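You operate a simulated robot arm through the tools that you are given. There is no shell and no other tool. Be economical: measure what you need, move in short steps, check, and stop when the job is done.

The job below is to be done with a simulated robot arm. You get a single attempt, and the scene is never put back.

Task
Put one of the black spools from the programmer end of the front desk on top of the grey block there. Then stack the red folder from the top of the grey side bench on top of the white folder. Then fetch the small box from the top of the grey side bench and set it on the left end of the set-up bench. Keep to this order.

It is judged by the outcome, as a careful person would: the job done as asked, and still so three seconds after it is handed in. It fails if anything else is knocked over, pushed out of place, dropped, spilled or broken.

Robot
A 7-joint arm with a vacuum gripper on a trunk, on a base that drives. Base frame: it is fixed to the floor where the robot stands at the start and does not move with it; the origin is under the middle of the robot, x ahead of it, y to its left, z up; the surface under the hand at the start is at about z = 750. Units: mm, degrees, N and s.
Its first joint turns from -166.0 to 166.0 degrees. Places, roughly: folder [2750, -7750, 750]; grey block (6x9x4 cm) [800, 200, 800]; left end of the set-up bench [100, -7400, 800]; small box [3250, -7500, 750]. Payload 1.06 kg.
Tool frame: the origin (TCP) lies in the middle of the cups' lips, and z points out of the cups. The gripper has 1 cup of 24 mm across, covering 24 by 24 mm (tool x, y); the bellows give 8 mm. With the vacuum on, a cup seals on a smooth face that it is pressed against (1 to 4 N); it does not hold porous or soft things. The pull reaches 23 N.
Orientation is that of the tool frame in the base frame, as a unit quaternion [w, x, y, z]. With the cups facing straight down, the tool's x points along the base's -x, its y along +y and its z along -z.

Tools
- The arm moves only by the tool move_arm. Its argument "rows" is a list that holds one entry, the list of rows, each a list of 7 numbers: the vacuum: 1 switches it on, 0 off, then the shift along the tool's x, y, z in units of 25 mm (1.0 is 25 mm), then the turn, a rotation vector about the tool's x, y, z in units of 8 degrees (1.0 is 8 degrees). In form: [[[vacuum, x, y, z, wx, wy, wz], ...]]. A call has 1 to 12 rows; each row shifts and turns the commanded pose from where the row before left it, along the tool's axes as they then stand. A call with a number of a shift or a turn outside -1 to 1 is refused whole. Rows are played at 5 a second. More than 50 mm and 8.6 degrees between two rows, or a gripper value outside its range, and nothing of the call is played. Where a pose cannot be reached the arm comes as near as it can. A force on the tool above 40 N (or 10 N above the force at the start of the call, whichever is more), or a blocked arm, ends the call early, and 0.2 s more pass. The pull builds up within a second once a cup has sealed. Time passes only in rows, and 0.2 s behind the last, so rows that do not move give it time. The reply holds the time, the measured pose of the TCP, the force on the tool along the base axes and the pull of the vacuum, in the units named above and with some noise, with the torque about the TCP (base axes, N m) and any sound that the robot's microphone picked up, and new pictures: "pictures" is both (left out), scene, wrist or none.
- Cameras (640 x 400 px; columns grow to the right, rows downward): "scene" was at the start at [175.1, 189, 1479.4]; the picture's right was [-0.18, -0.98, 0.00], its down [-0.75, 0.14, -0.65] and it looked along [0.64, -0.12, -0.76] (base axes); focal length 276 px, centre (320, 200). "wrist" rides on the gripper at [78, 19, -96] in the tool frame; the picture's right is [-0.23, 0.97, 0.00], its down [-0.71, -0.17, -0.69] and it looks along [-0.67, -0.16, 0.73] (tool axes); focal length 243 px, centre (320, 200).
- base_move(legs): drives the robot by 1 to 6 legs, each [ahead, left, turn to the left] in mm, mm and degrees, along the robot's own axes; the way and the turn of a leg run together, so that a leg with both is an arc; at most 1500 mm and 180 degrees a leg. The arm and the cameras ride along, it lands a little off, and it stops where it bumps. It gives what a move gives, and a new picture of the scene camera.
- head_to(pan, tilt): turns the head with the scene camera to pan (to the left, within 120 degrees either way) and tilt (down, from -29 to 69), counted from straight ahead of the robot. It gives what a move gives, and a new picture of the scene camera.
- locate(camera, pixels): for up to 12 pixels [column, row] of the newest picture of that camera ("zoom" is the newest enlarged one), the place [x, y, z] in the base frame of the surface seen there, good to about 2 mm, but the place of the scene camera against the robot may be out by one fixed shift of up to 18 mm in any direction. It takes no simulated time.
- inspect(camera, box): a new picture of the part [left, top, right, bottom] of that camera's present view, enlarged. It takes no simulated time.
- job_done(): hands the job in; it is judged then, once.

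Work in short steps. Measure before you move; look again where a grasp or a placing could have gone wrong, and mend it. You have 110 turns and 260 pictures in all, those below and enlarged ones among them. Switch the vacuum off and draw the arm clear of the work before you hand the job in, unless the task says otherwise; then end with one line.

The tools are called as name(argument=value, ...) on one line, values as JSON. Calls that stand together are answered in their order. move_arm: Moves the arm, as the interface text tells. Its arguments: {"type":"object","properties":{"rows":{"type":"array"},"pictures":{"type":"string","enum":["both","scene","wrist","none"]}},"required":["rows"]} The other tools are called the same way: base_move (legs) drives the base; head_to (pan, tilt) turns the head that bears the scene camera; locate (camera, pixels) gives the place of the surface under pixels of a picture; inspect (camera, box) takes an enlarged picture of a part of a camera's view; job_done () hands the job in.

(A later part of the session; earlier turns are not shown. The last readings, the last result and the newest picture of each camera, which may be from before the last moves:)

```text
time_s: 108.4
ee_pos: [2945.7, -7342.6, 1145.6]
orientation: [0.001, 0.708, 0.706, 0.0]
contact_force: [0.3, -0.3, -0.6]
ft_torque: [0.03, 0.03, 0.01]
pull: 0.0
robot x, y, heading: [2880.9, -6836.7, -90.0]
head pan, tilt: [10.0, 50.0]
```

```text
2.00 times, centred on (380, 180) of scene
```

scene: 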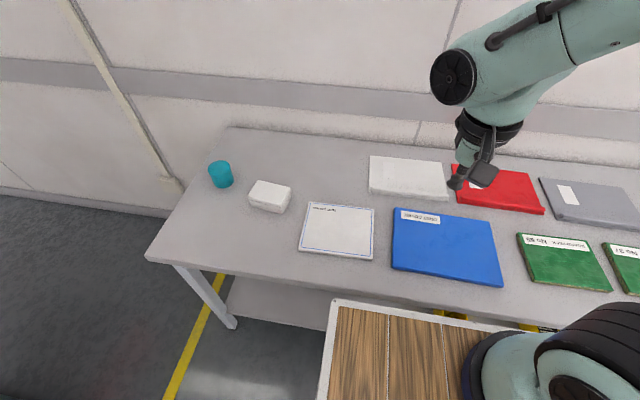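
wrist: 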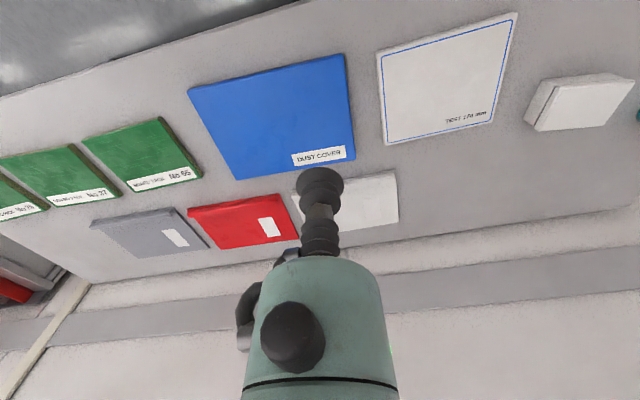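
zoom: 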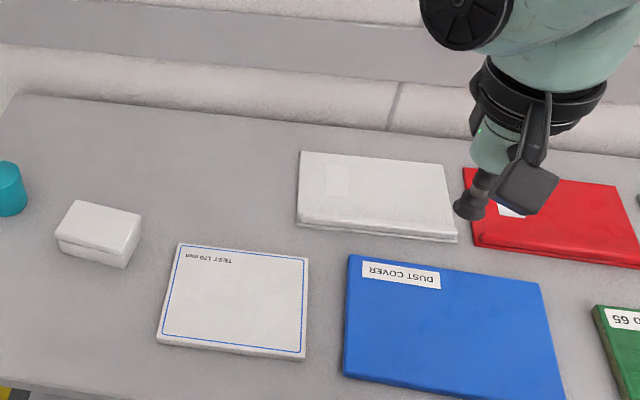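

The back-row white item matches the red and grey folders, so it is the white folder. The front one is a "TEST 170 mm" sheet. I'll measure the red and white folders and the box in the wrist view.

locate(camera="wrist", pixels=[[190, 212], [280, 197], [219, 245], [296, 236], [243, 220], [394, 178], [396, 219], [350, 205], [350, 226], [340, 184], [580, 105], [560, 160]])

inspect(camera="wrist", box=[170, 150, 430, 270])

```text
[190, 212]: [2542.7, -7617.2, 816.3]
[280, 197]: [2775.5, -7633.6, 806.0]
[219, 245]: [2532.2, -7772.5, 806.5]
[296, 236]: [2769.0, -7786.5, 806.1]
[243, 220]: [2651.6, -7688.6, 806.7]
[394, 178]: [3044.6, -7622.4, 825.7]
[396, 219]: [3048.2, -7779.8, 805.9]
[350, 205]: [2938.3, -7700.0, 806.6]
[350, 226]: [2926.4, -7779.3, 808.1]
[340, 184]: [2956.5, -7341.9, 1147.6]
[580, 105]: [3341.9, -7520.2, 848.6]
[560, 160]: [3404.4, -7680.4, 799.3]
```

```text
2.46 times, centred on (300, 210) of wrist
```

zoom: 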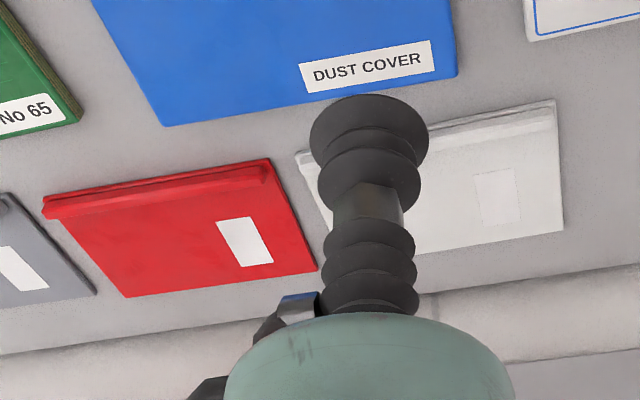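

Red folder: centre about (2654,-7702), top about 806, with a raised spine along its front edge. White folder: centre about (2928,-7702). I'll move towards the red one.

move_arm(rows=[[[0, -1, -0.97, 0.6, 0, 0, 0], [0, -1, -0.97, 0.6, 0, 0, 0], [0, -1, -0.97, 0.6, 0, 0, 0], [0, -1, -0.97, 0.6, 0, 0, 0], [0, -1, -0.97, 0.6, 0, 0, 0], [0, -1, -0.97, 0.6, 0, 0, 0], [0, -1, -0.97, 0.6, 0, 0, 0], [0, -1, -0.97, 0.6, 0, 0, 0], [0, -1, -0.97, 0.6, 0, 0, 0], [0, -1, -0.97, 0.6, 0, 0, 0], [0, -1, -0.97, 0.6, 0, 0, 0], [0, -1, -0.97, 0.6, 0, 0, 0]]])

```text
time_s: 111.0
ee_pos: [2654.7, -7640.6, 967.5]
orientation: [0.001, 0.707, 0.707, 0.0]
contact_force: [0.9, 0.1, 1.4]
ft_torque: [-0.02, 0.05, 0.0]
pull: 0.1
robot x, y, heading: [2881.6, -6833.9, -90.0]
head pan, tilt: [10.0, 50.0]
```

scene: 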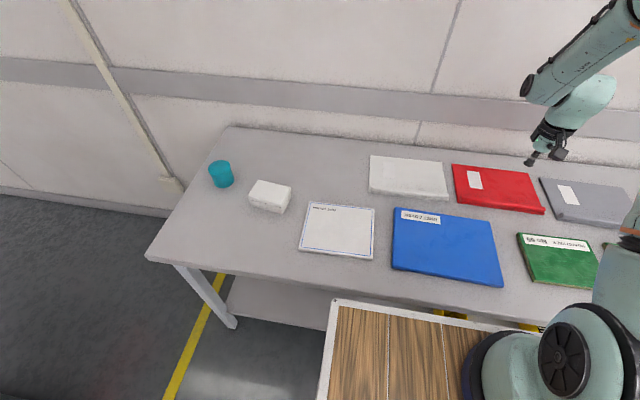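
wrist: 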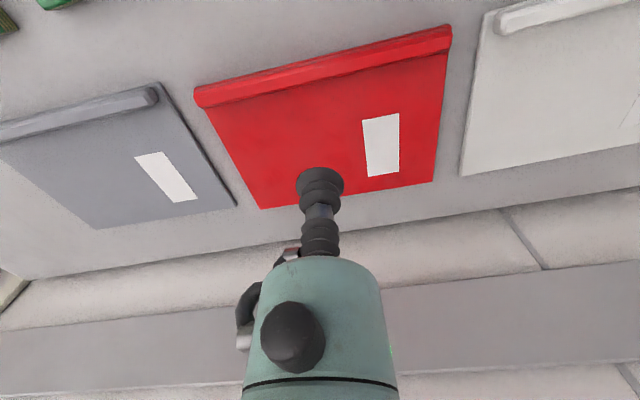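

Now both folders are visible. I'll measure the red folder's corners and the white folder's edges.

locate(camera="wrist", pixels=[[197, 100], [448, 40], [262, 205], [433, 180], [320, 130], [280, 130], [240, 190], [464, 173], [486, 20], [550, 80], [560, 15], [445, 100]])

inspect(camera="wrist", box=[180, 10, 480, 220])

```text
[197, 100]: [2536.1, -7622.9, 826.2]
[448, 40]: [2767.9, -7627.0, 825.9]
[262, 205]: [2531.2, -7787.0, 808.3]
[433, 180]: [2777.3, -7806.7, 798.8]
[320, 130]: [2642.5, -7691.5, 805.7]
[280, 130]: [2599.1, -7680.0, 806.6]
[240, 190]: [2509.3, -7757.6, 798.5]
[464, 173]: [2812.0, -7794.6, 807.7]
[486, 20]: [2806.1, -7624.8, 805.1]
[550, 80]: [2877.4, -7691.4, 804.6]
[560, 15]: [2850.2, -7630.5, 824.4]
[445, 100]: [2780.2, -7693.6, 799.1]
```

```text
1.90 times, centred on (330, 115) of wrist
```

zoom: 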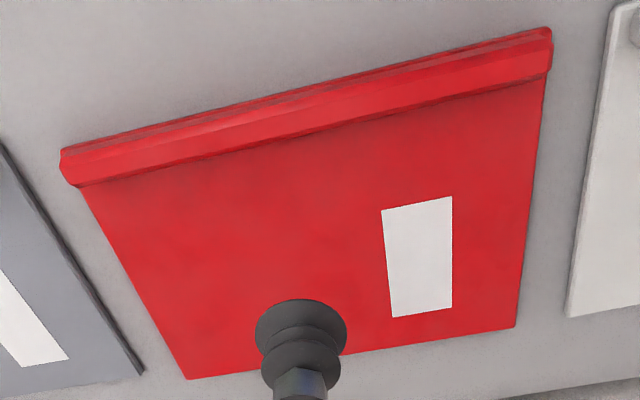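

The table is at 799, the board at 806 and the spine at 826 (y≈-7615 to -7645). I'll grip on the board near the centre of mass at (2652,-7684), first hovering above it.

move_arm(rows=[[[0, -0.87, -0.05, 0.6, 0, 0, 0], [0, -0.87, -0.05, 0.9, 0, 0, 0], [0, 0, 0, 1, 0, 0, 0], [0, 0, 0, 1, 0, 0, 0], [0, 0, 0, 1, 0, 0, 0], [0, 0, 0, 1, 0, 0, 0], [0, 0, 0, 0.3, 0, 0, 0], [0, 0, 0, 0, 0, 0, 0]]], pictures="wrist")

```text
time_s: 112.8
ee_pos: [2653.8, -7687.4, 823.2]
orientation: [0.001, 0.708, 0.706, 0.001]
contact_force: [0.1, -0.6, 0.7]
ft_torque: [0.0, -0.04, 0.0]
pull: 0.2
robot x, y, heading: [2882.5, -6835.4, -90.1]
head pan, tilt: [10.0, 50.0]
```

wrist: 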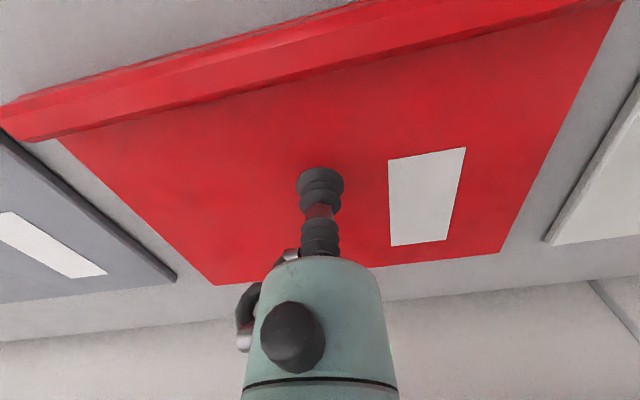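

The cup is over clear red board. I'll lower about 19 mm with the vacuum on.

move_arm(rows=[[[1, 0, 0, 0.4, 0, 0, 0], [1, 0, 0, 0.2, 0, 0, 0], [1, 0, 0, 0.1, 0, 0, 0], [1, 0, 0, 0.06, 0, 0, 0], [1, 0, 0, 0, 0, 0, 0], [1, 0, 0, 0, 0, 0, 0], [1, 0, 0, 0, 0, 0, 0]]], pictures="none")

locate(camera="wrist", pixels=[[5, 105], [20, 142], [65, 145], [215, 283], [502, 250], [600, 5], [420, 60], [480, 50], [320, 80], [300, 120]])

```text
time_s: 114.4
ee_pos: [2653.5, -7687.1, 803.2]
orientation: [0.001, 0.708, 0.707, 0.0]
contact_force: [1.0, -5.2, 10.3]
ft_torque: [0.05, 0.01, 0.02]
pull: 23.1
robot x, y, heading: [2879.1, -6837.3, -90.1]
head pan, tilt: [10.0, 50.0]
```

```text
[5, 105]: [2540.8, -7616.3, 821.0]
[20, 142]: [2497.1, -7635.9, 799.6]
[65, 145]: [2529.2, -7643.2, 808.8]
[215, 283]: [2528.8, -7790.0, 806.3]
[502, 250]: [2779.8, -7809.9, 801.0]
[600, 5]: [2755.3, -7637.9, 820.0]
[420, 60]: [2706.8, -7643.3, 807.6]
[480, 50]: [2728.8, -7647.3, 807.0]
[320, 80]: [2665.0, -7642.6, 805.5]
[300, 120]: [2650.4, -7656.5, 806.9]
```

It sealed. I'll lift gently, then raise about 120 mm.

move_arm(rows=[[[1, 0, 0, -0.2, 0, 0, 0], [1, 0, 0, -0.4, 0, 0, 0], [1, 0, 0, -0.8, 0, 0, 0], [1, 0, 0, -1, 0, 0, 0], [1, 0, 0, -1, 0, 0, 0], [1, 0, 0, -1, 0, 0, 0], [1, 0, 0, -0.6, 0, 0, 0], [1, 0, 0, 0, 0, 0, 0], [1, 0, 0, 0, 0, 0, 0]]])

```text
time_s: 116.4
ee_pos: [2651.0, -7685.5, 929.2]
orientation: [0.001, 0.708, 0.707, 0.0]
contact_force: [-1.0, 0.0, -1.4]
ft_torque: [-0.04, 0.03, 0.02]
pull: 23.1
robot x, y, heading: [2882.1, -6831.4, -90.1]
head pan, tilt: [10.0, 50.0]
```

scene: 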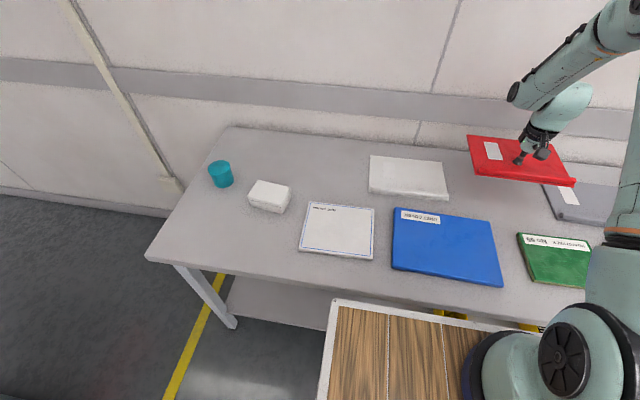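
wrist: 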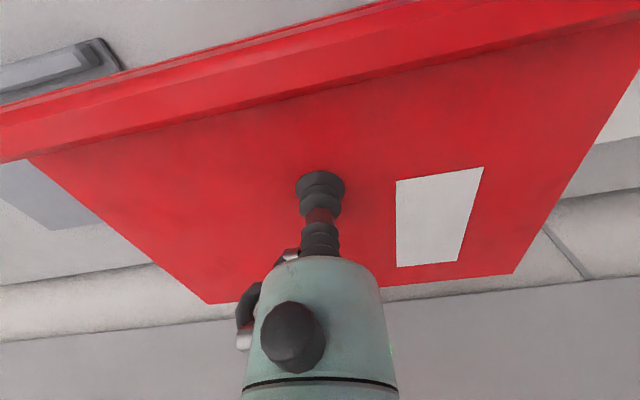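

The folder is held level. I'll measure the white folder's outline and spine in an enlarged scene view.

inspect(camera="scene", box=[355, 140, 465, 209])

```text
5.80 times, centred on (410, 174) of scene
```

zoom: 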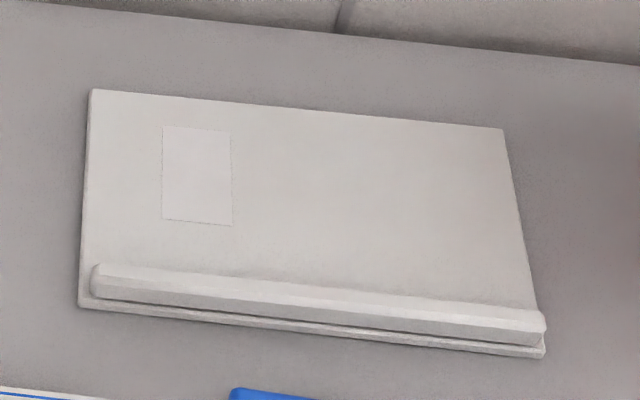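

locate(camera="zoom", pixels=[[95, 95], [498, 132], [84, 300], [540, 352], [102, 264], [540, 310], [100, 280], [540, 325], [300, 270], [300, 285], [300, 180], [110, 200]])

```text
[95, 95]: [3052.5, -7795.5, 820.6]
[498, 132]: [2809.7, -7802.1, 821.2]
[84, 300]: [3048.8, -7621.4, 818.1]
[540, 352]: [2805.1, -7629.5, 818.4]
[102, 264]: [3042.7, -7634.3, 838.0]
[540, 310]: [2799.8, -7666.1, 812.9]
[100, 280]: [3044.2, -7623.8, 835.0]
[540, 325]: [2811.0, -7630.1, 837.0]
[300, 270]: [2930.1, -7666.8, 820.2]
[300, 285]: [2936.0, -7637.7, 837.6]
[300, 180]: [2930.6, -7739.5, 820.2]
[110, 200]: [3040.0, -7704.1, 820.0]
```

White folder: x 2807–3050, spine back edge at y≈-7645 to -7653, rotated about +1.7°. I'll measure the held red folder the same way to match the angle.

locate(camera="wrist", pixels=[[210, 301], [510, 272], [360, 286], [40, 160], [300, 93], [550, 37], [150, 130], [450, 58]])

inspect(camera="scene", box=[450, 120, 610, 220])

locate(camera="zoom", pixels=[[70, 62], [100, 230], [495, 265], [455, 170], [110, 205], [480, 240]])

```text
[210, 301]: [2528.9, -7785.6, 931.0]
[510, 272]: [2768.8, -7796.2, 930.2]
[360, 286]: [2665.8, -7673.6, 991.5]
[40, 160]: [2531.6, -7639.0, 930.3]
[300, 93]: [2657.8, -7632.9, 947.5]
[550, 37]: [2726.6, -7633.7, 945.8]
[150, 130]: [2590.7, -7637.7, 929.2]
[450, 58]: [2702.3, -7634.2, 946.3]
```

```text
4.00 times, centred on (530, 170) of scene
```

zoom: 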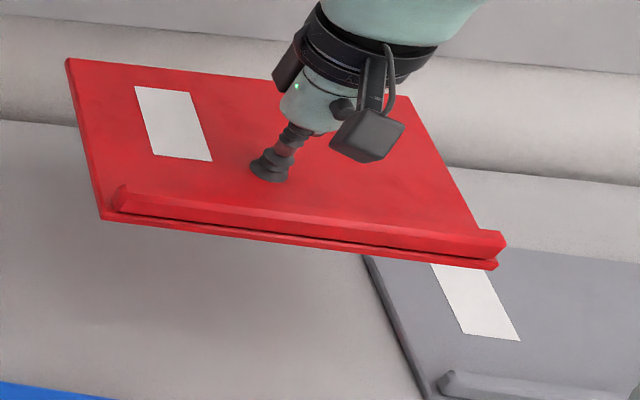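

```text
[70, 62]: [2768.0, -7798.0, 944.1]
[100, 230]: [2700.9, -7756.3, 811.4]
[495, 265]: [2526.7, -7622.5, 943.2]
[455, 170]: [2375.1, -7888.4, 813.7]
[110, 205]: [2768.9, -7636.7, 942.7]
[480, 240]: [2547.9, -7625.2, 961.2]
```

The red folder sits at about -2.5° and the white at +1.7°, so I'll turn it +4.2°. I'll place it flat behind the white spine with TCP ≈ (2930,-7726), moving across at height first.

move_arm(rows=[[[1, -0.1, 0.8, 0, 0, 0, 0], [1, -0.15, 1, 0, 0, 0, 0], [1, -0.15, 1, 0, 0, 0, 0], [1, -0.15, 1, 0, 0, 0, 0], [1, -0.15, 1, 0, 0, 0, 0], [1, -0.15, 1, 0, 0, 0, 0], [1, -0.15, 1, 0, 0, 0, 0], [1, -0.15, 1, 0, 0, 0, 0], [1, -0.15, 1, 0, 0, 0, 0], [1, -0.15, 1, 0, 0, 0, 0], [1, -0.15, 1, 0, 0, 0, 0], [1, -0.02, 0.36, 0, 0, 0, -0.52]]], pictures="none")

move_arm(rows=[[[1, 0, 0, 0.8, 0, 0, 0], [1, 0, 0, 0.8, 0, 0, 0], [1, 0, 0, 0.6, 0, 0, 0], [1, 0, 0, 0.2, 0, 0, 0], [1, 0, 0, 0, 0, 0, 0], [1, 0, 0, 0, 0, 0, 0]]])

inspect(camera="scene", box=[350, 110, 490, 210])

```text
time_s: 119.0
ee_pos: [2932.9, -7727.4, 928.1]
orientation: [0.001, 0.682, 0.732, 0.0]
contact_force: [-0.2, -0.9, -1.6]
ft_torque: [-0.03, -0.01, 0.01]
pull: 22.4
robot x, y, heading: [2883.2, -6833.8, -90.0]
head pan, tilt: [10.0, 50.0]
```

```text
time_s: 120.4
ee_pos: [2930.8, -7727.5, 870.1]
orientation: [0.002, 0.682, 0.732, 0.0]
contact_force: [-1.3, 0.4, -1.6]
ft_torque: [0.02, 0.0, -0.01]
pull: 23.4
robot x, y, heading: [2883.7, -6836.0, -90.3]
head pan, tilt: [10.0, 50.0]
```

scene: 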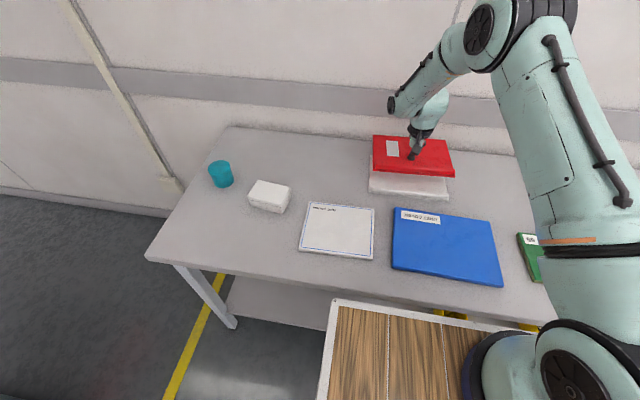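
wrist: 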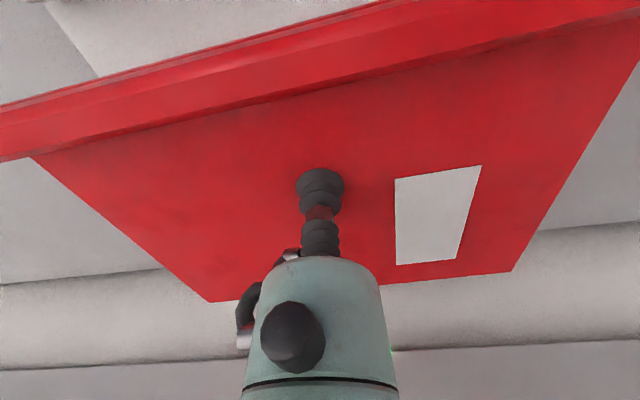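

```text
4.00 times, centred on (420, 160) of scene
```

zoom: 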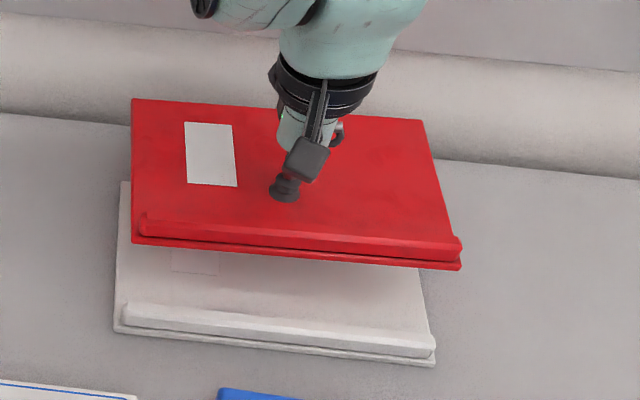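

I'll check the red folder's edges against the white folder's in this view.

locate(camera="zoom", pixels=[[135, 240], [458, 267], [133, 102], [422, 122], [118, 325], [432, 360], [130, 304], [430, 338], [270, 310], [270, 318]])

```text
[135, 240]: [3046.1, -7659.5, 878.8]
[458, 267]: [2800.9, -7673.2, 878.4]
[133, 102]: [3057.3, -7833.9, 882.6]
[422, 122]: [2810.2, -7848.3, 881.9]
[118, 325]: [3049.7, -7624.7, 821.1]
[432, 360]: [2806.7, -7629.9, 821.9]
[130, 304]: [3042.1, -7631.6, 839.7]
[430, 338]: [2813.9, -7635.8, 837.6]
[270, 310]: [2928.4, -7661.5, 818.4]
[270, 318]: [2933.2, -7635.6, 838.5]
```

The red folder is 2° over-rotated and 12 mm behind the spine. I'll shift 7 mm forward, turn back 1.6°, and lower close.

move_arm(rows=[[[1, 0.28, 0, 0, 0, 0, 0.2], [1, 0, 0, 0.6, 0, 0, 0], [1, 0, 0, 0.6, 0, 0, 0], [1, 0, 0, 0.4, 0, 0, 0], [1, 0, 0, 0.15, 0, 0, 0], [1, 0, 0, 0, 0, 0, 0]]], pictures="scene")

inspect(camera="scene", box=[350, 110, 490, 210])

```text
time_s: 121.8
ee_pos: [2931.3, -7719.9, 824.7]
orientation: [0.001, 0.691, 0.722, 0.0]
contact_force: [1.1, -0.1, -2.3]
ft_torque: [-0.01, 0.0, -0.01]
pull: 22.4
robot x, y, heading: [2878.7, -6836.6, -90.1]
head pan, tilt: [10.0, 50.0]
```

scene: 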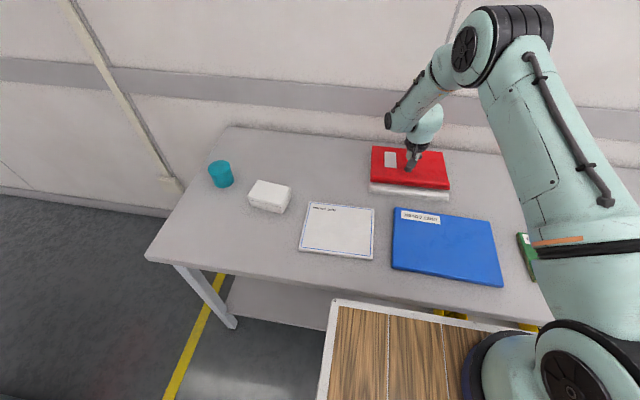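

```text
4.00 times, centred on (420, 160) of scene
```

zoom: 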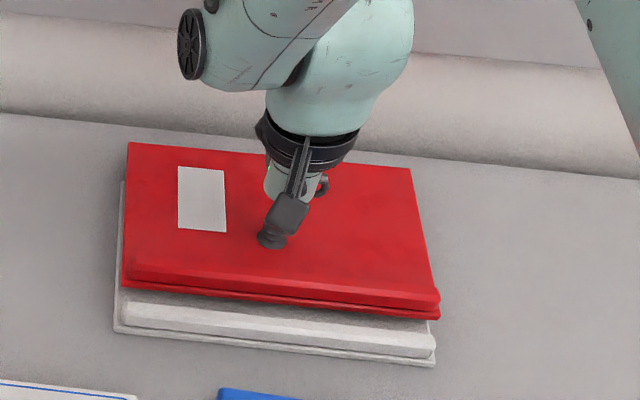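

It is aligned behind the spine. I'll lower in small steps watching the force.

move_arm(rows=[[[1, 0, 0, 0.1, 0, 0, 0], [1, 0, 0, 0.08, 0, 0, 0], [1, 0, 0, 0.06, 0, 0, 0], [1, 0, 0, 0, 0, 0, 0]]], pictures="none")

```text
time_s: 122.8
ee_pos: [2932.2, -7720.6, 819.9]
orientation: [0.001, 0.692, 0.722, 0.001]
contact_force: [-0.5, -0.1, -2.7]
ft_torque: [0.0, 0.01, 0.0]
pull: 23.2
robot x, y, heading: [2883.5, -6838.3, -90.0]
head pan, tilt: [10.0, 50.0]
```

move_arm(rows=[[[1, 0, 0, 0.08, 0, 0, 0], [1, 0, 0, 0.06, 0, 0, 0], [1, 0, 0, 0.06, 0, 0, 0], [1, 0, 0, 0, 0, 0, 0]]], pictures="none")

```text
time_s: 123.8
ee_pos: [2931.5, -7722.3, 815.3]
orientation: [0.002, 0.692, 0.722, -0.001]
contact_force: [-1.6, 0.7, 8.5]
ft_torque: [-0.01, 0.01, 0.0]
pull: 22.7
robot x, y, heading: [2879.3, -6835.0, -90.0]
head pan, tilt: [10.0, 50.0]
```

It touched at about 815, which matches board on board. I'll release and rise.

move_arm(rows=[[[1, 0, 0, -0.06, 0, 0, 0], [0, 0, 0, 0, 0, 0, 0], [0, 0, 0, 0, 0, 0, 0], [0, 0, 0, 0, 0, 0, 0], [0, 0, 0, 0, 0, 0, 0], [0, 0, 0, -0.1, 0, 0, 0], [0, 0, 0, -0.4, 0, 0, 0], [0, 0, 0, -1, 0, 0, 0], [0, 0, 0, -1, 0, 0, 0], [0, 0, 0, -1, 0, 0, 0], [0, 0, 0, -1, 0, 0, 0], [0, 0, 0, -1, 0, 0, 0]]])

inspect(camera="scene", box=[350, 110, 490, 210])

```text
time_s: 126.4
ee_pos: [2930.6, -7720.4, 954.2]
orientation: [0.002, 0.691, 0.723, 0.0]
contact_force: [-0.1, 0.6, -0.5]
ft_torque: [0.03, -0.04, -0.01]
pull: 0.0
robot x, y, heading: [2882.7, -6831.1, -90.2]
head pan, tilt: [10.0, 50.0]
```

scene: 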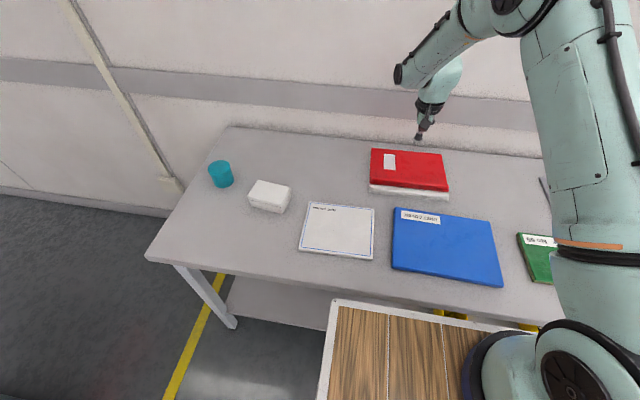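
wrist: 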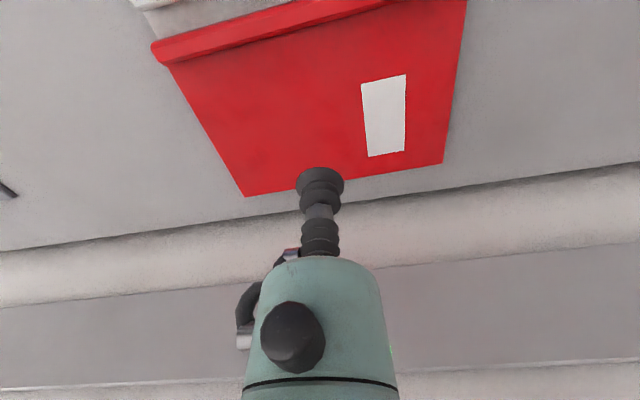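

```text
4.00 times, centred on (420, 160) of scene
```

zoom: 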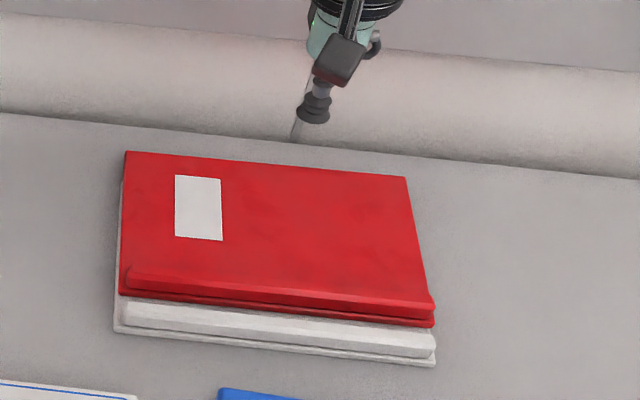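

The stack is flat and neat, so stage 2 is done. Now I'll look closely at the small box, since it seems to have a lid seam.

inspect(camera="scene", box=[230, 165, 310, 215])

locate(camera="zoom", pixels=[[330, 160], [230, 130], [440, 170], [400, 270], [190, 240], [300, 200], [300, 300], [440, 300]])

```text
8.00 times, centred on (270, 190) of scene
```

zoom: 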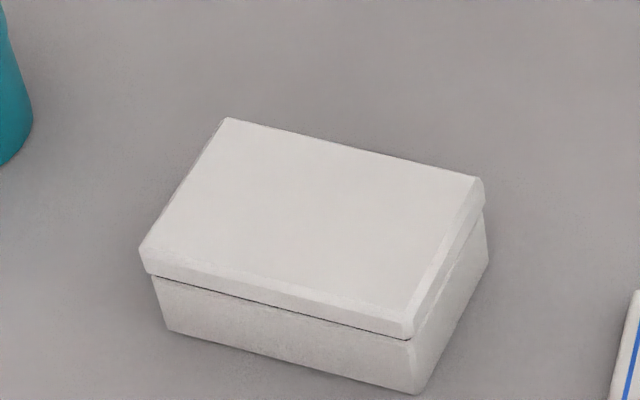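

```text
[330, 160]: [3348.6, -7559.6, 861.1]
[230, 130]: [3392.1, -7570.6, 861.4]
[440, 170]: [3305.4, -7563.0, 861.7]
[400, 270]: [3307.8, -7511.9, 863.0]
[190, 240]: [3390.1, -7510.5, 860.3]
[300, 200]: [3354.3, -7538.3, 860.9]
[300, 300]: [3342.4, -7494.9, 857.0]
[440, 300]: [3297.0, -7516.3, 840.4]
```

The box has a lid, so I'll lift cautiously and check. I'll first move over it: 12 rows, then 5 more.

move_arm(rows=[[[0, 0, 0, 0, 0, 0, 0.32], [0, 0.3, 1, 0, 0, 0, 0], [0, 0.4, 1, 0, 0, 0, 0], [0, 0.4, 1, 0, 0, 0, 0], [0, 0.4, 1, 0, 0, 0, 0], [0, 0.4, 1, 0, 0, 0, 0], [0, 0.4, 1, 0, 0, 0, 0], [0, 0.4, 1, 0, 0, 0, 0], [0, 0.4, 1, 0, 0, 0, 0], [0, 0.4, 1, 0, 0, 0, 0], [0, 0.4, 1, 0, 0, 0, 0], [0, 0.4, 1, 0, 0, 0, 0]]], pictures="none")

move_arm(rows=[[[0, 0.4, 1, 0, 0, 0, 0], [0, 0.4, 1, 0, 0, 0, 0], [0, 0.4, 1, 0, 0, 0, 0], [0, 0.4, 1, 0, 0, 0, 0], [0, 0, 0.9, 0, 0, 0, 0], [0, 0, 0, 0, 0, 0, 0]]])

```text
time_s: 129.0
ee_pos: [3206.3, -7613.0, 952.7]
orientation: [0.001, 0.708, 0.706, 0.0]
contact_force: [0.3, -0.7, 1.2]
ft_torque: [-0.02, 0.01, -0.01]
pull: 0.0
robot x, y, heading: [2878.9, -6834.1, -90.1]
head pan, tilt: [10.0, 50.0]
```

```text
time_s: 130.4
ee_pos: [3328.4, -7572.2, 953.7]
orientation: [0.001, 0.707, 0.707, 0.0]
contact_force: [0.1, 0.0, -0.3]
ft_torque: [0.03, -0.04, -0.02]
pull: 0.0
robot x, y, heading: [2882.9, -6835.3, -89.8]
head pan, tilt: [10.0, 50.0]
```

scene: 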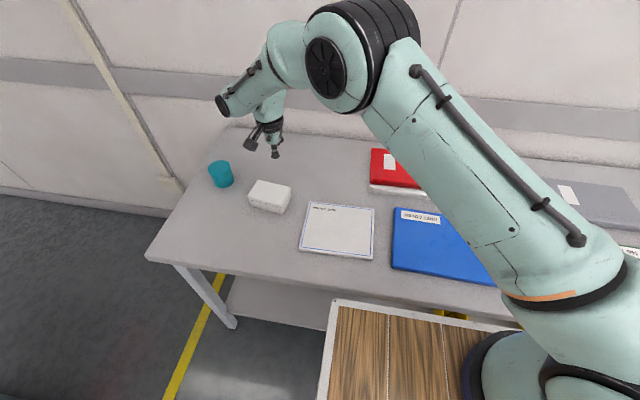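
wrist: 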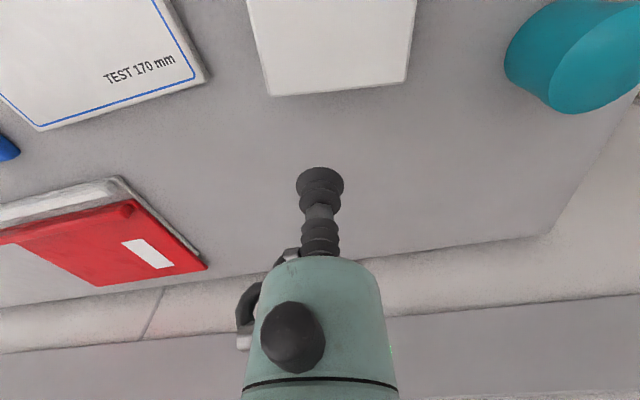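

The box's rear edge shows at (272,93)–(405,80). I'll measure the top.

locate(camera="wrist", pixels=[[272, 88], [402, 76], [250, 5], [412, 5], [330, 40], [330, 80]])

locate(camera="scene", pixels=[[258, 182], [290, 188], [249, 196], [281, 206], [270, 193]])

```text
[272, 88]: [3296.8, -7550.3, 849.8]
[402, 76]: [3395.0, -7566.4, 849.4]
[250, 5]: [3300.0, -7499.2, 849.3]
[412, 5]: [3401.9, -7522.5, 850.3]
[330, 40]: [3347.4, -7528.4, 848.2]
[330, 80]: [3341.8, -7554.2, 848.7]
```

```text
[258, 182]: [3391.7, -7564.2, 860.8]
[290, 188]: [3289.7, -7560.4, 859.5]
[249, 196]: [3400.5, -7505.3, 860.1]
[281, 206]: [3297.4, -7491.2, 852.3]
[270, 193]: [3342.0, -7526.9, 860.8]
```

Box top is at 849, centred at about (3349,-7530). I'll hover the cup over it.

move_arm(rows=[[[0, 0.83, 0.41, 0, 0, 0, 0], [0, 0.83, 0.41, 0.6, 0, 0, 0], [0, 0, 0, 1, 0, 0, 0], [0, 0, 0, 1, 0, 0, 0], [0, 0, 0, 1, 0, 0, 0], [0, 0, 0, 0, 0, 0, 0]]])

inspect(camera="scene", box=[220, 150, 316, 210])

```text
time_s: 131.8
ee_pos: [3348.8, -7531.9, 862.9]
orientation: [0.001, 0.708, 0.706, 0.001]
contact_force: [0.4, -0.3, -0.2]
ft_torque: [0.02, 0.01, 0.02]
pull: 0.1
robot x, y, heading: [2882.5, -6834.4, -90.0]
head pan, tilt: [10.0, 50.0]
```

scene: 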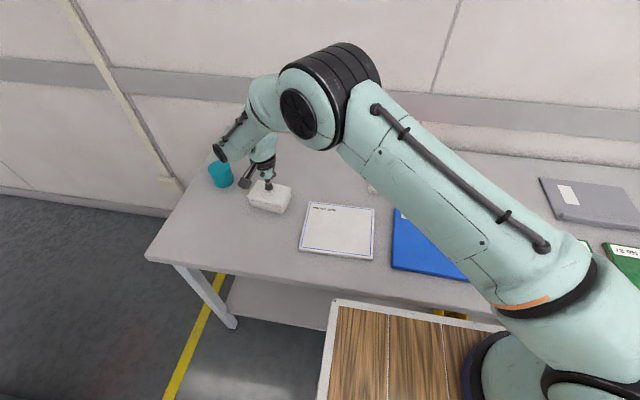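
wrist: 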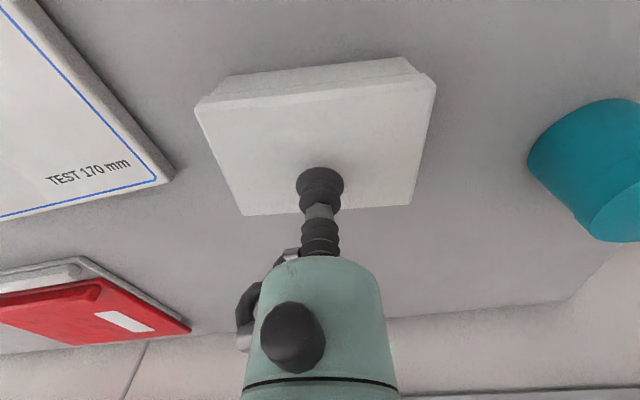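

```text
6.67 times, centred on (268, 180) of scene
```

zoom: 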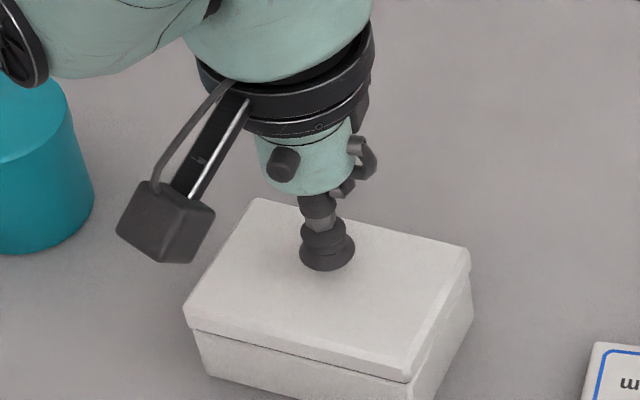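

I'll check the true centre from the corner diagonals at (319,162).

locate(camera="wrist", pixels=[[319, 160], [205, 110], [428, 90], [246, 210], [408, 200]])

```text
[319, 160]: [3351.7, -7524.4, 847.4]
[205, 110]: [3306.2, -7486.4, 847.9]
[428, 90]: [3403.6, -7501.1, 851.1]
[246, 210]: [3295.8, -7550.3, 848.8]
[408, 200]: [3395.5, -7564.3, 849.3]
```

The centre is (3350,-7526), so I'll shift 6 mm and press with the vacuum on.

move_arm(rows=[[[1, 0.24, 0.05, 0.2, 0, 0, 0], [1, 0, 0, 0.2, 0, 0, 0], [1, 0, 0, 0.15, 0, 0, 0], [1, 0, 0, 0.08, 0, 0, 0], [1, 0, 0, 0, 0, 0, 0], [1, 0, 0, 0, 0, 0, 0], [1, 0, 0, 0, 0, 0, 0]]], pictures="none")

```text
time_s: 133.4
ee_pos: [3352.1, -7524.7, 847.5]
orientation: [0.001, 0.708, 0.706, -0.001]
contact_force: [1.8, -3.7, 11.8]
ft_torque: [0.03, 0.01, 0.05]
pull: 22.8
robot x, y, heading: [2882.3, -6832.8, -90.2]
head pan, tilt: [10.0, 50.0]
```

Sealed. I'll lift only about 17 mm slowly, then look for lid separation.

move_arm(rows=[[[1, 0, 0, -0.15, 0, 0, 0], [1, 0, 0, -0.15, 0, 0, 0], [1, 0, 0, -0.2, 0, 0, 0], [1, 0, 0, -0.2, 0, 0, 0], [1, 0, 0, 0, 0, 0, 0], [1, 0, 0, 0, 0, 0, 0]]], pictures="none")

inspect(camera="scene", box=[220, 160, 316, 220])

```text
time_s: 134.8
ee_pos: [3352.4, -7525.7, 864.6]
orientation: [0.001, 0.707, 0.707, -0.001]
contact_force: [-0.3, 0.3, -1.4]
ft_torque: [0.0, -0.02, -0.01]
pull: 22.6
robot x, y, heading: [2881.4, -6832.6, -90.2]
head pan, tilt: [10.0, 50.0]
```

```text
6.67 times, centred on (268, 190) of scene
```

zoom: 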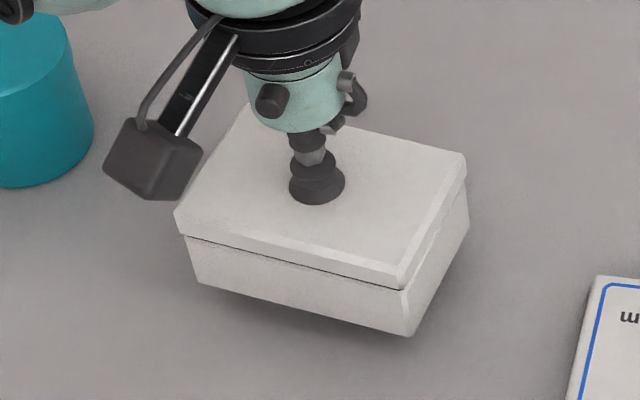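

The whole box came up, lid and all. I'll raise it high, then bring the arm back to a compact carrying pose.

move_arm(rows=[[[1, 0, 0, -0.6, 0, 0, 0], [1, 0, 0, -1, 0, 0, 0], [1, 0, 0, -1, 0, 0, 0], [1, 0, 0, -1, 0, 0, 0], [1, 0, 0, -1, 0, 0, 0], [1, 0, 0, -1, 0, 0, 0], [1, 0, 0, -1, 0, 0, 0], [1, 0, 0, -1, 0, 0, 0], [1, 0, 0, -1, 0, 0, 0], [1, 0, 0, -1, 0, 0, 0], [1, 0, 0, -1, 0, 0, 0], [1, 0, 0, -0.6, 0, 0, 0]]], pictures="none")

move_arm(rows=[[[1, 0.2, -0.5, 0, 0, 0, 0], [1, 0.6, -1, 0, 0, 0, 0], [1, 0.6, -1, 0, 0, 0, 0], [1, 0.6, -1, 0, 0, 0, 0], [1, 0.6, -1, 0, 0, 0, 0], [1, 0.6, -1, 0, 0, 0, 0], [1, 0.6, -1, 0, 0, 0, 0], [1, 0.6, -1, 0, 0, 0, 0], [1, 0.6, -1, 0, 0, 0, 0], [1, 0.6, -1, 0, 0, 0, 0], [1, 0.6, -1, 0, 0, 0, 0], [1, 0.6, -1, 0, 0, 0, 0]]])

```text
time_s: 137.4
ee_pos: [3349.7, -7525.0, 1143.7]
orientation: [0.001, 0.708, 0.706, -0.001]
contact_force: [-0.9, 0.5, -1.1]
ft_torque: [0.02, 0.02, 0.0]
pull: 22.8
robot x, y, heading: [2879.7, -6833.7, -90.0]
head pan, tilt: [10.0, 50.0]
```

```text
time_s: 140.0
ee_pos: [3062.7, -7354.5, 1145.3]
orientation: [0.002, 0.707, 0.707, 0.001]
contact_force: [0.2, -0.9, -0.7]
ft_torque: [0.03, 0.02, -0.01]
pull: 22.3
robot x, y, heading: [2880.9, -6835.6, -90.0]
head pan, tilt: [10.0, 50.0]
```

scene: 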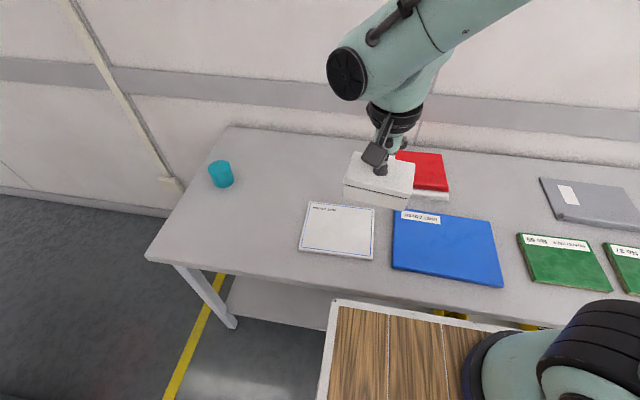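
wrist: 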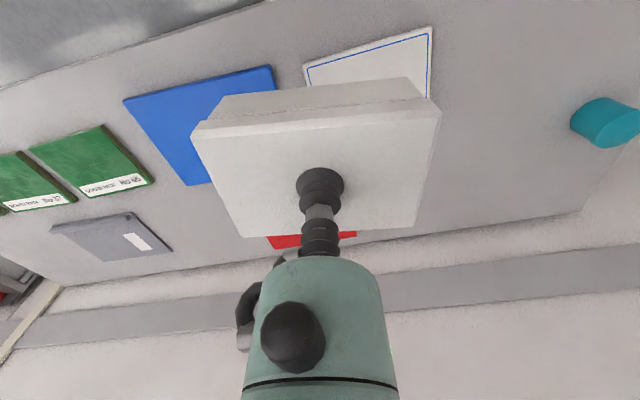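

Box is held high. I'll back off and drive right along the aisle to face the left end of the set-up bench.

base_move(legs=[[-330, 0, 0], [0, -1300, 0], [0, -1350, 0]])

head_to(pan=0, tilt=40)

```text
time_s: 154.9
ee_pos: [364.3, -6994.5, 1145.1]
orientation: [0.001, 0.714, 0.7, 0.001]
contact_force: [-0.4, 1.5, -2.1]
ft_torque: [-0.01, 0.02, 0.03]
pull: 23.1
robot x, y, heading: [190.2, -6471.7, -91.1]
head pan, tilt: [10.0, 50.0]
```

scene: 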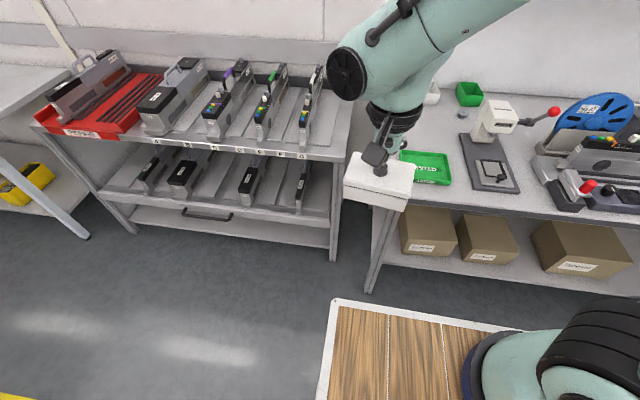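

```text
time_s: 155.6
ee_pos: [364.1, -6995.4, 1145.5]
orientation: [0.002, 0.714, 0.7, 0.0]
contact_force: [-0.3, -0.9, -1.2]
ft_torque: [-0.04, 0.0, 0.0]
pull: 23.0
robot x, y, heading: [190.9, -6471.8, -91.1]
head pan, tilt: [0.0, 40.0]
```

scene: 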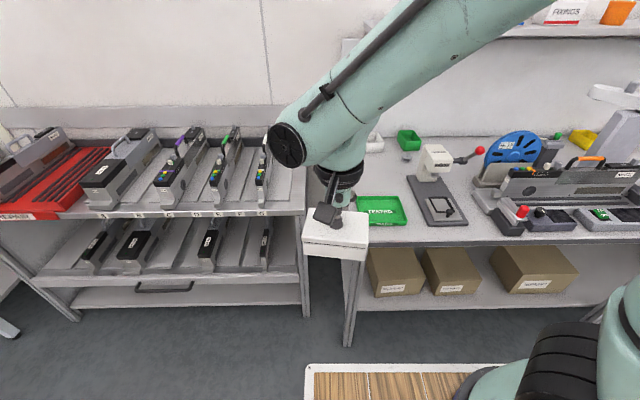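

The left end holds a green tray, a small press and bins. I'll zoom in and measure free space around [100,-7400].

inspect(camera="scene", box=[300, 90, 540, 250])

locate(camera="scene", pixels=[[360, 195], [403, 197], [408, 224], [365, 225], [412, 178], [437, 225], [468, 222], [470, 185], [400, 170], [375, 140], [405, 140], [420, 238]])

move_arm(rows=[[[1, 0, 0, 0, 0, 0, 0]]], pictures="wrist")

```text
2.50 times, centred on (420, 170) of scene
```

zoom: 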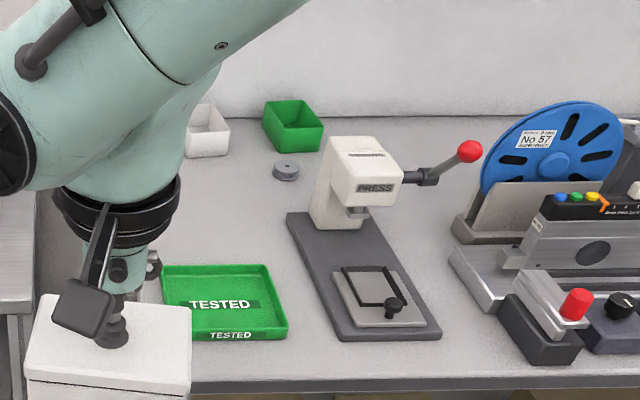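

```text
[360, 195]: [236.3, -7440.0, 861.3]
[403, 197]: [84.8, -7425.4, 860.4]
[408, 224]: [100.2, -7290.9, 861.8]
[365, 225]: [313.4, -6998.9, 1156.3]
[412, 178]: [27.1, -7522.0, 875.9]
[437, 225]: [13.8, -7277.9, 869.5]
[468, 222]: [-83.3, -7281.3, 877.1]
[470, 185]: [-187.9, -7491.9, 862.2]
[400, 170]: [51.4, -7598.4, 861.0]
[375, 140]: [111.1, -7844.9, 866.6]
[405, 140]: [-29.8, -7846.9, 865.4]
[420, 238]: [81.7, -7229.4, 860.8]
```

```text
time_s: 156.0
ee_pos: [363.8, -6995.7, 1146.3]
orientation: [0.001, 0.714, 0.7, -0.001]
contact_force: [-0.7, 0.5, -1.1]
ft_torque: [-0.04, -0.03, 0.03]
pull: 22.5
robot x, y, heading: [190.9, -6469.0, -91.2]
head pan, tilt: [0.0, 40.0]
```

wrist: 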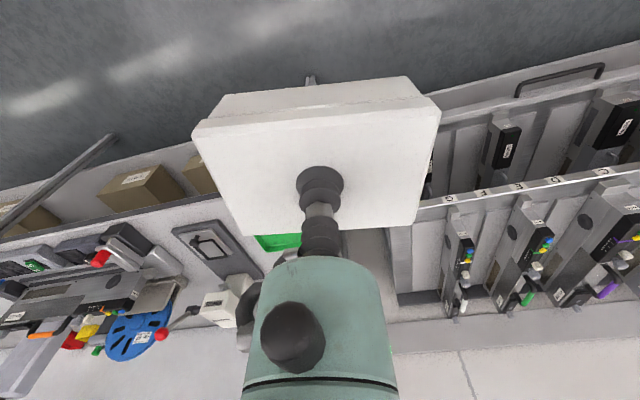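

Bench top is about 847. The green tray covers x≈85–240, y≈-7290 to -7440, and behind it looks free. I'll drive closer and look from there.

base_move(legs=[[300, 0, 1.1]])

inspect(camera="scene", box=[280, 120, 540, 290])

move_arm(rows=[[[1, 0, 0, 0, 0, 0, 0]]], pictures="wrist")

```text
time_s: 158.0
ee_pos: [373.3, -7292.6, 1145.8]
orientation: [0.001, 0.706, 0.708, 0.0]
contact_force: [0.0, -0.4, -1.2]
ft_torque: [0.03, 0.01, 0.04]
pull: 22.7
robot x, y, heading: [190.1, -6778.6, -89.8]
head pan, tilt: [0.0, 40.0]
```

scene: 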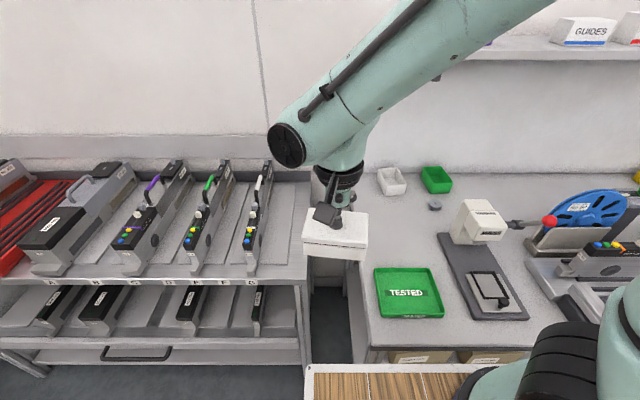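

```text
2.35 times, centred on (410, 205) of scene
```

zoom: 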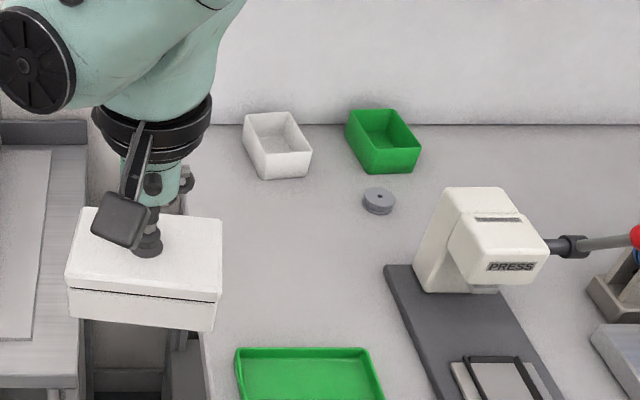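

```text
time_s: 158.4
ee_pos: [374.1, -7292.8, 1144.9]
orientation: [0.002, 0.704, 0.71, 0.0]
contact_force: [0.5, 0.2, -1.4]
ft_torque: [0.02, 0.04, 0.04]
pull: 22.5
robot x, y, heading: [186.8, -6772.1, -89.8]
head pan, tilt: [0.0, 40.0]
```

wrist: 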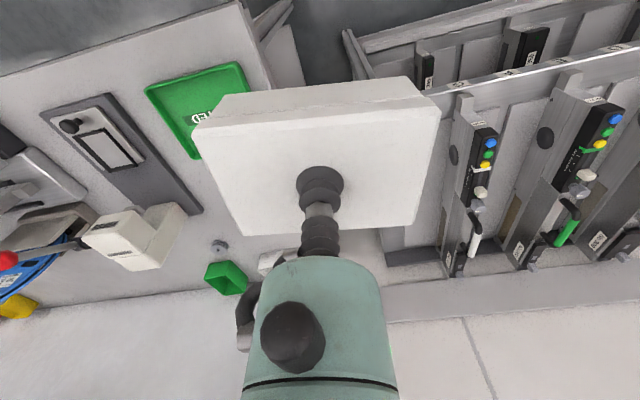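

Free space lies behind the tray, around zoom (270,260). I'll measure it, the left edge and the shelf.

locate(camera="zoom", pixels=[[270, 265], [240, 352], [350, 350], [265, 178], [308, 175], [378, 210], [225, 210], [388, 275], [425, 285], [205, 350], [340, 270]])

locate(camera="scene", pixels=[[480, 57], [520, 57], [372, 350], [450, 75]])

locate(camera="wrist", pixels=[[215, 220], [190, 150], [160, 90], [240, 65], [200, 210], [265, 85]])

```text
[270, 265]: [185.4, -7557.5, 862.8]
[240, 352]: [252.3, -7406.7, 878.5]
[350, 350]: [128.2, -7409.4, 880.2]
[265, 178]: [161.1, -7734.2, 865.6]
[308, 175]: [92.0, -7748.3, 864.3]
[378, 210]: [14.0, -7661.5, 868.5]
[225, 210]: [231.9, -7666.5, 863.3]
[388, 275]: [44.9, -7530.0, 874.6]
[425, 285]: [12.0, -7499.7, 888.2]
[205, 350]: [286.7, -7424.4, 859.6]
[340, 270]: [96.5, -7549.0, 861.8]
```

```text
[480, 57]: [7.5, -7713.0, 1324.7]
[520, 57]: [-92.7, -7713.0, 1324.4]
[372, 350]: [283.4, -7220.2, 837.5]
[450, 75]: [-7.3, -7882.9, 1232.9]
```

```text
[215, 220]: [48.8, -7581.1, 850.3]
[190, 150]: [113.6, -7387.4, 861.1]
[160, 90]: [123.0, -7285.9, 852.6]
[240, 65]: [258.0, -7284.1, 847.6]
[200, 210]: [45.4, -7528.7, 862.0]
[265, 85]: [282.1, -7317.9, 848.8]
```

The bench is at 848, with free area x 60–285 and y -7425 to -7715. I'll set the box at about (165,-7510), rotating it 8° to square up while crossing at height.

move_arm(rows=[[[1, -0.5, -0.5, 0, 0, 0, 0], [1, -1, -1, 0, 0, 0, 0], [1, -1, -1, 0, 0, 0, 0], [1, -1, -1, 0, 0, 0, 0], [1, -1, -1, 0, 0, 0, 0], [1, -1, -1, 0, 0, 0, 0], [1, -1, -1, 0, 0, 0, 0], [1, -1, -1, 0, 0, 0, 0], [1, -1, -0.86, 0, 0, 0, 0], [1, 0, 0, 0, 0, 0, -0.5], [1, 0, 0, 0, 0, 0, -0.5], [1, 0, 0, 0, 0, 0, 0]]])

```text
time_s: 161.0
ee_pos: [165.9, -7505.5, 1145.7]
orientation: [0.001, 0.654, 0.757, 0.0]
contact_force: [-0.5, 0.4, -1.7]
ft_torque: [0.02, -0.01, 0.0]
pull: 22.7
robot x, y, heading: [187.6, -6773.8, -89.8]
head pan, tilt: [0.0, 40.0]
```

scene: 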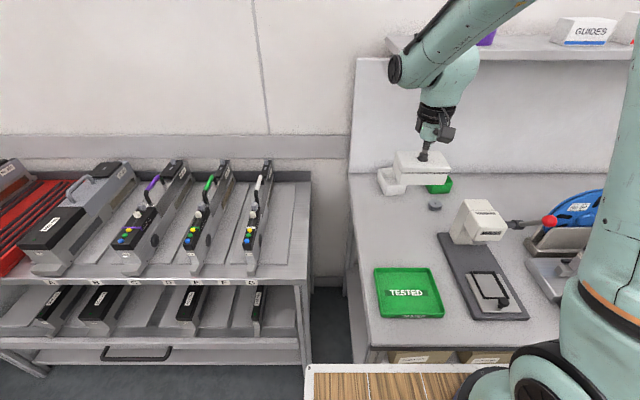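
wrist: 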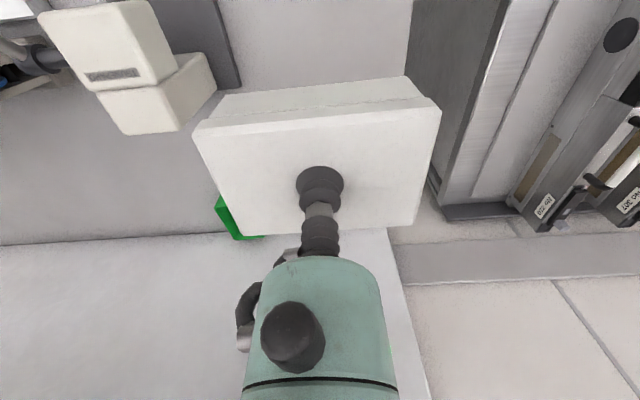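

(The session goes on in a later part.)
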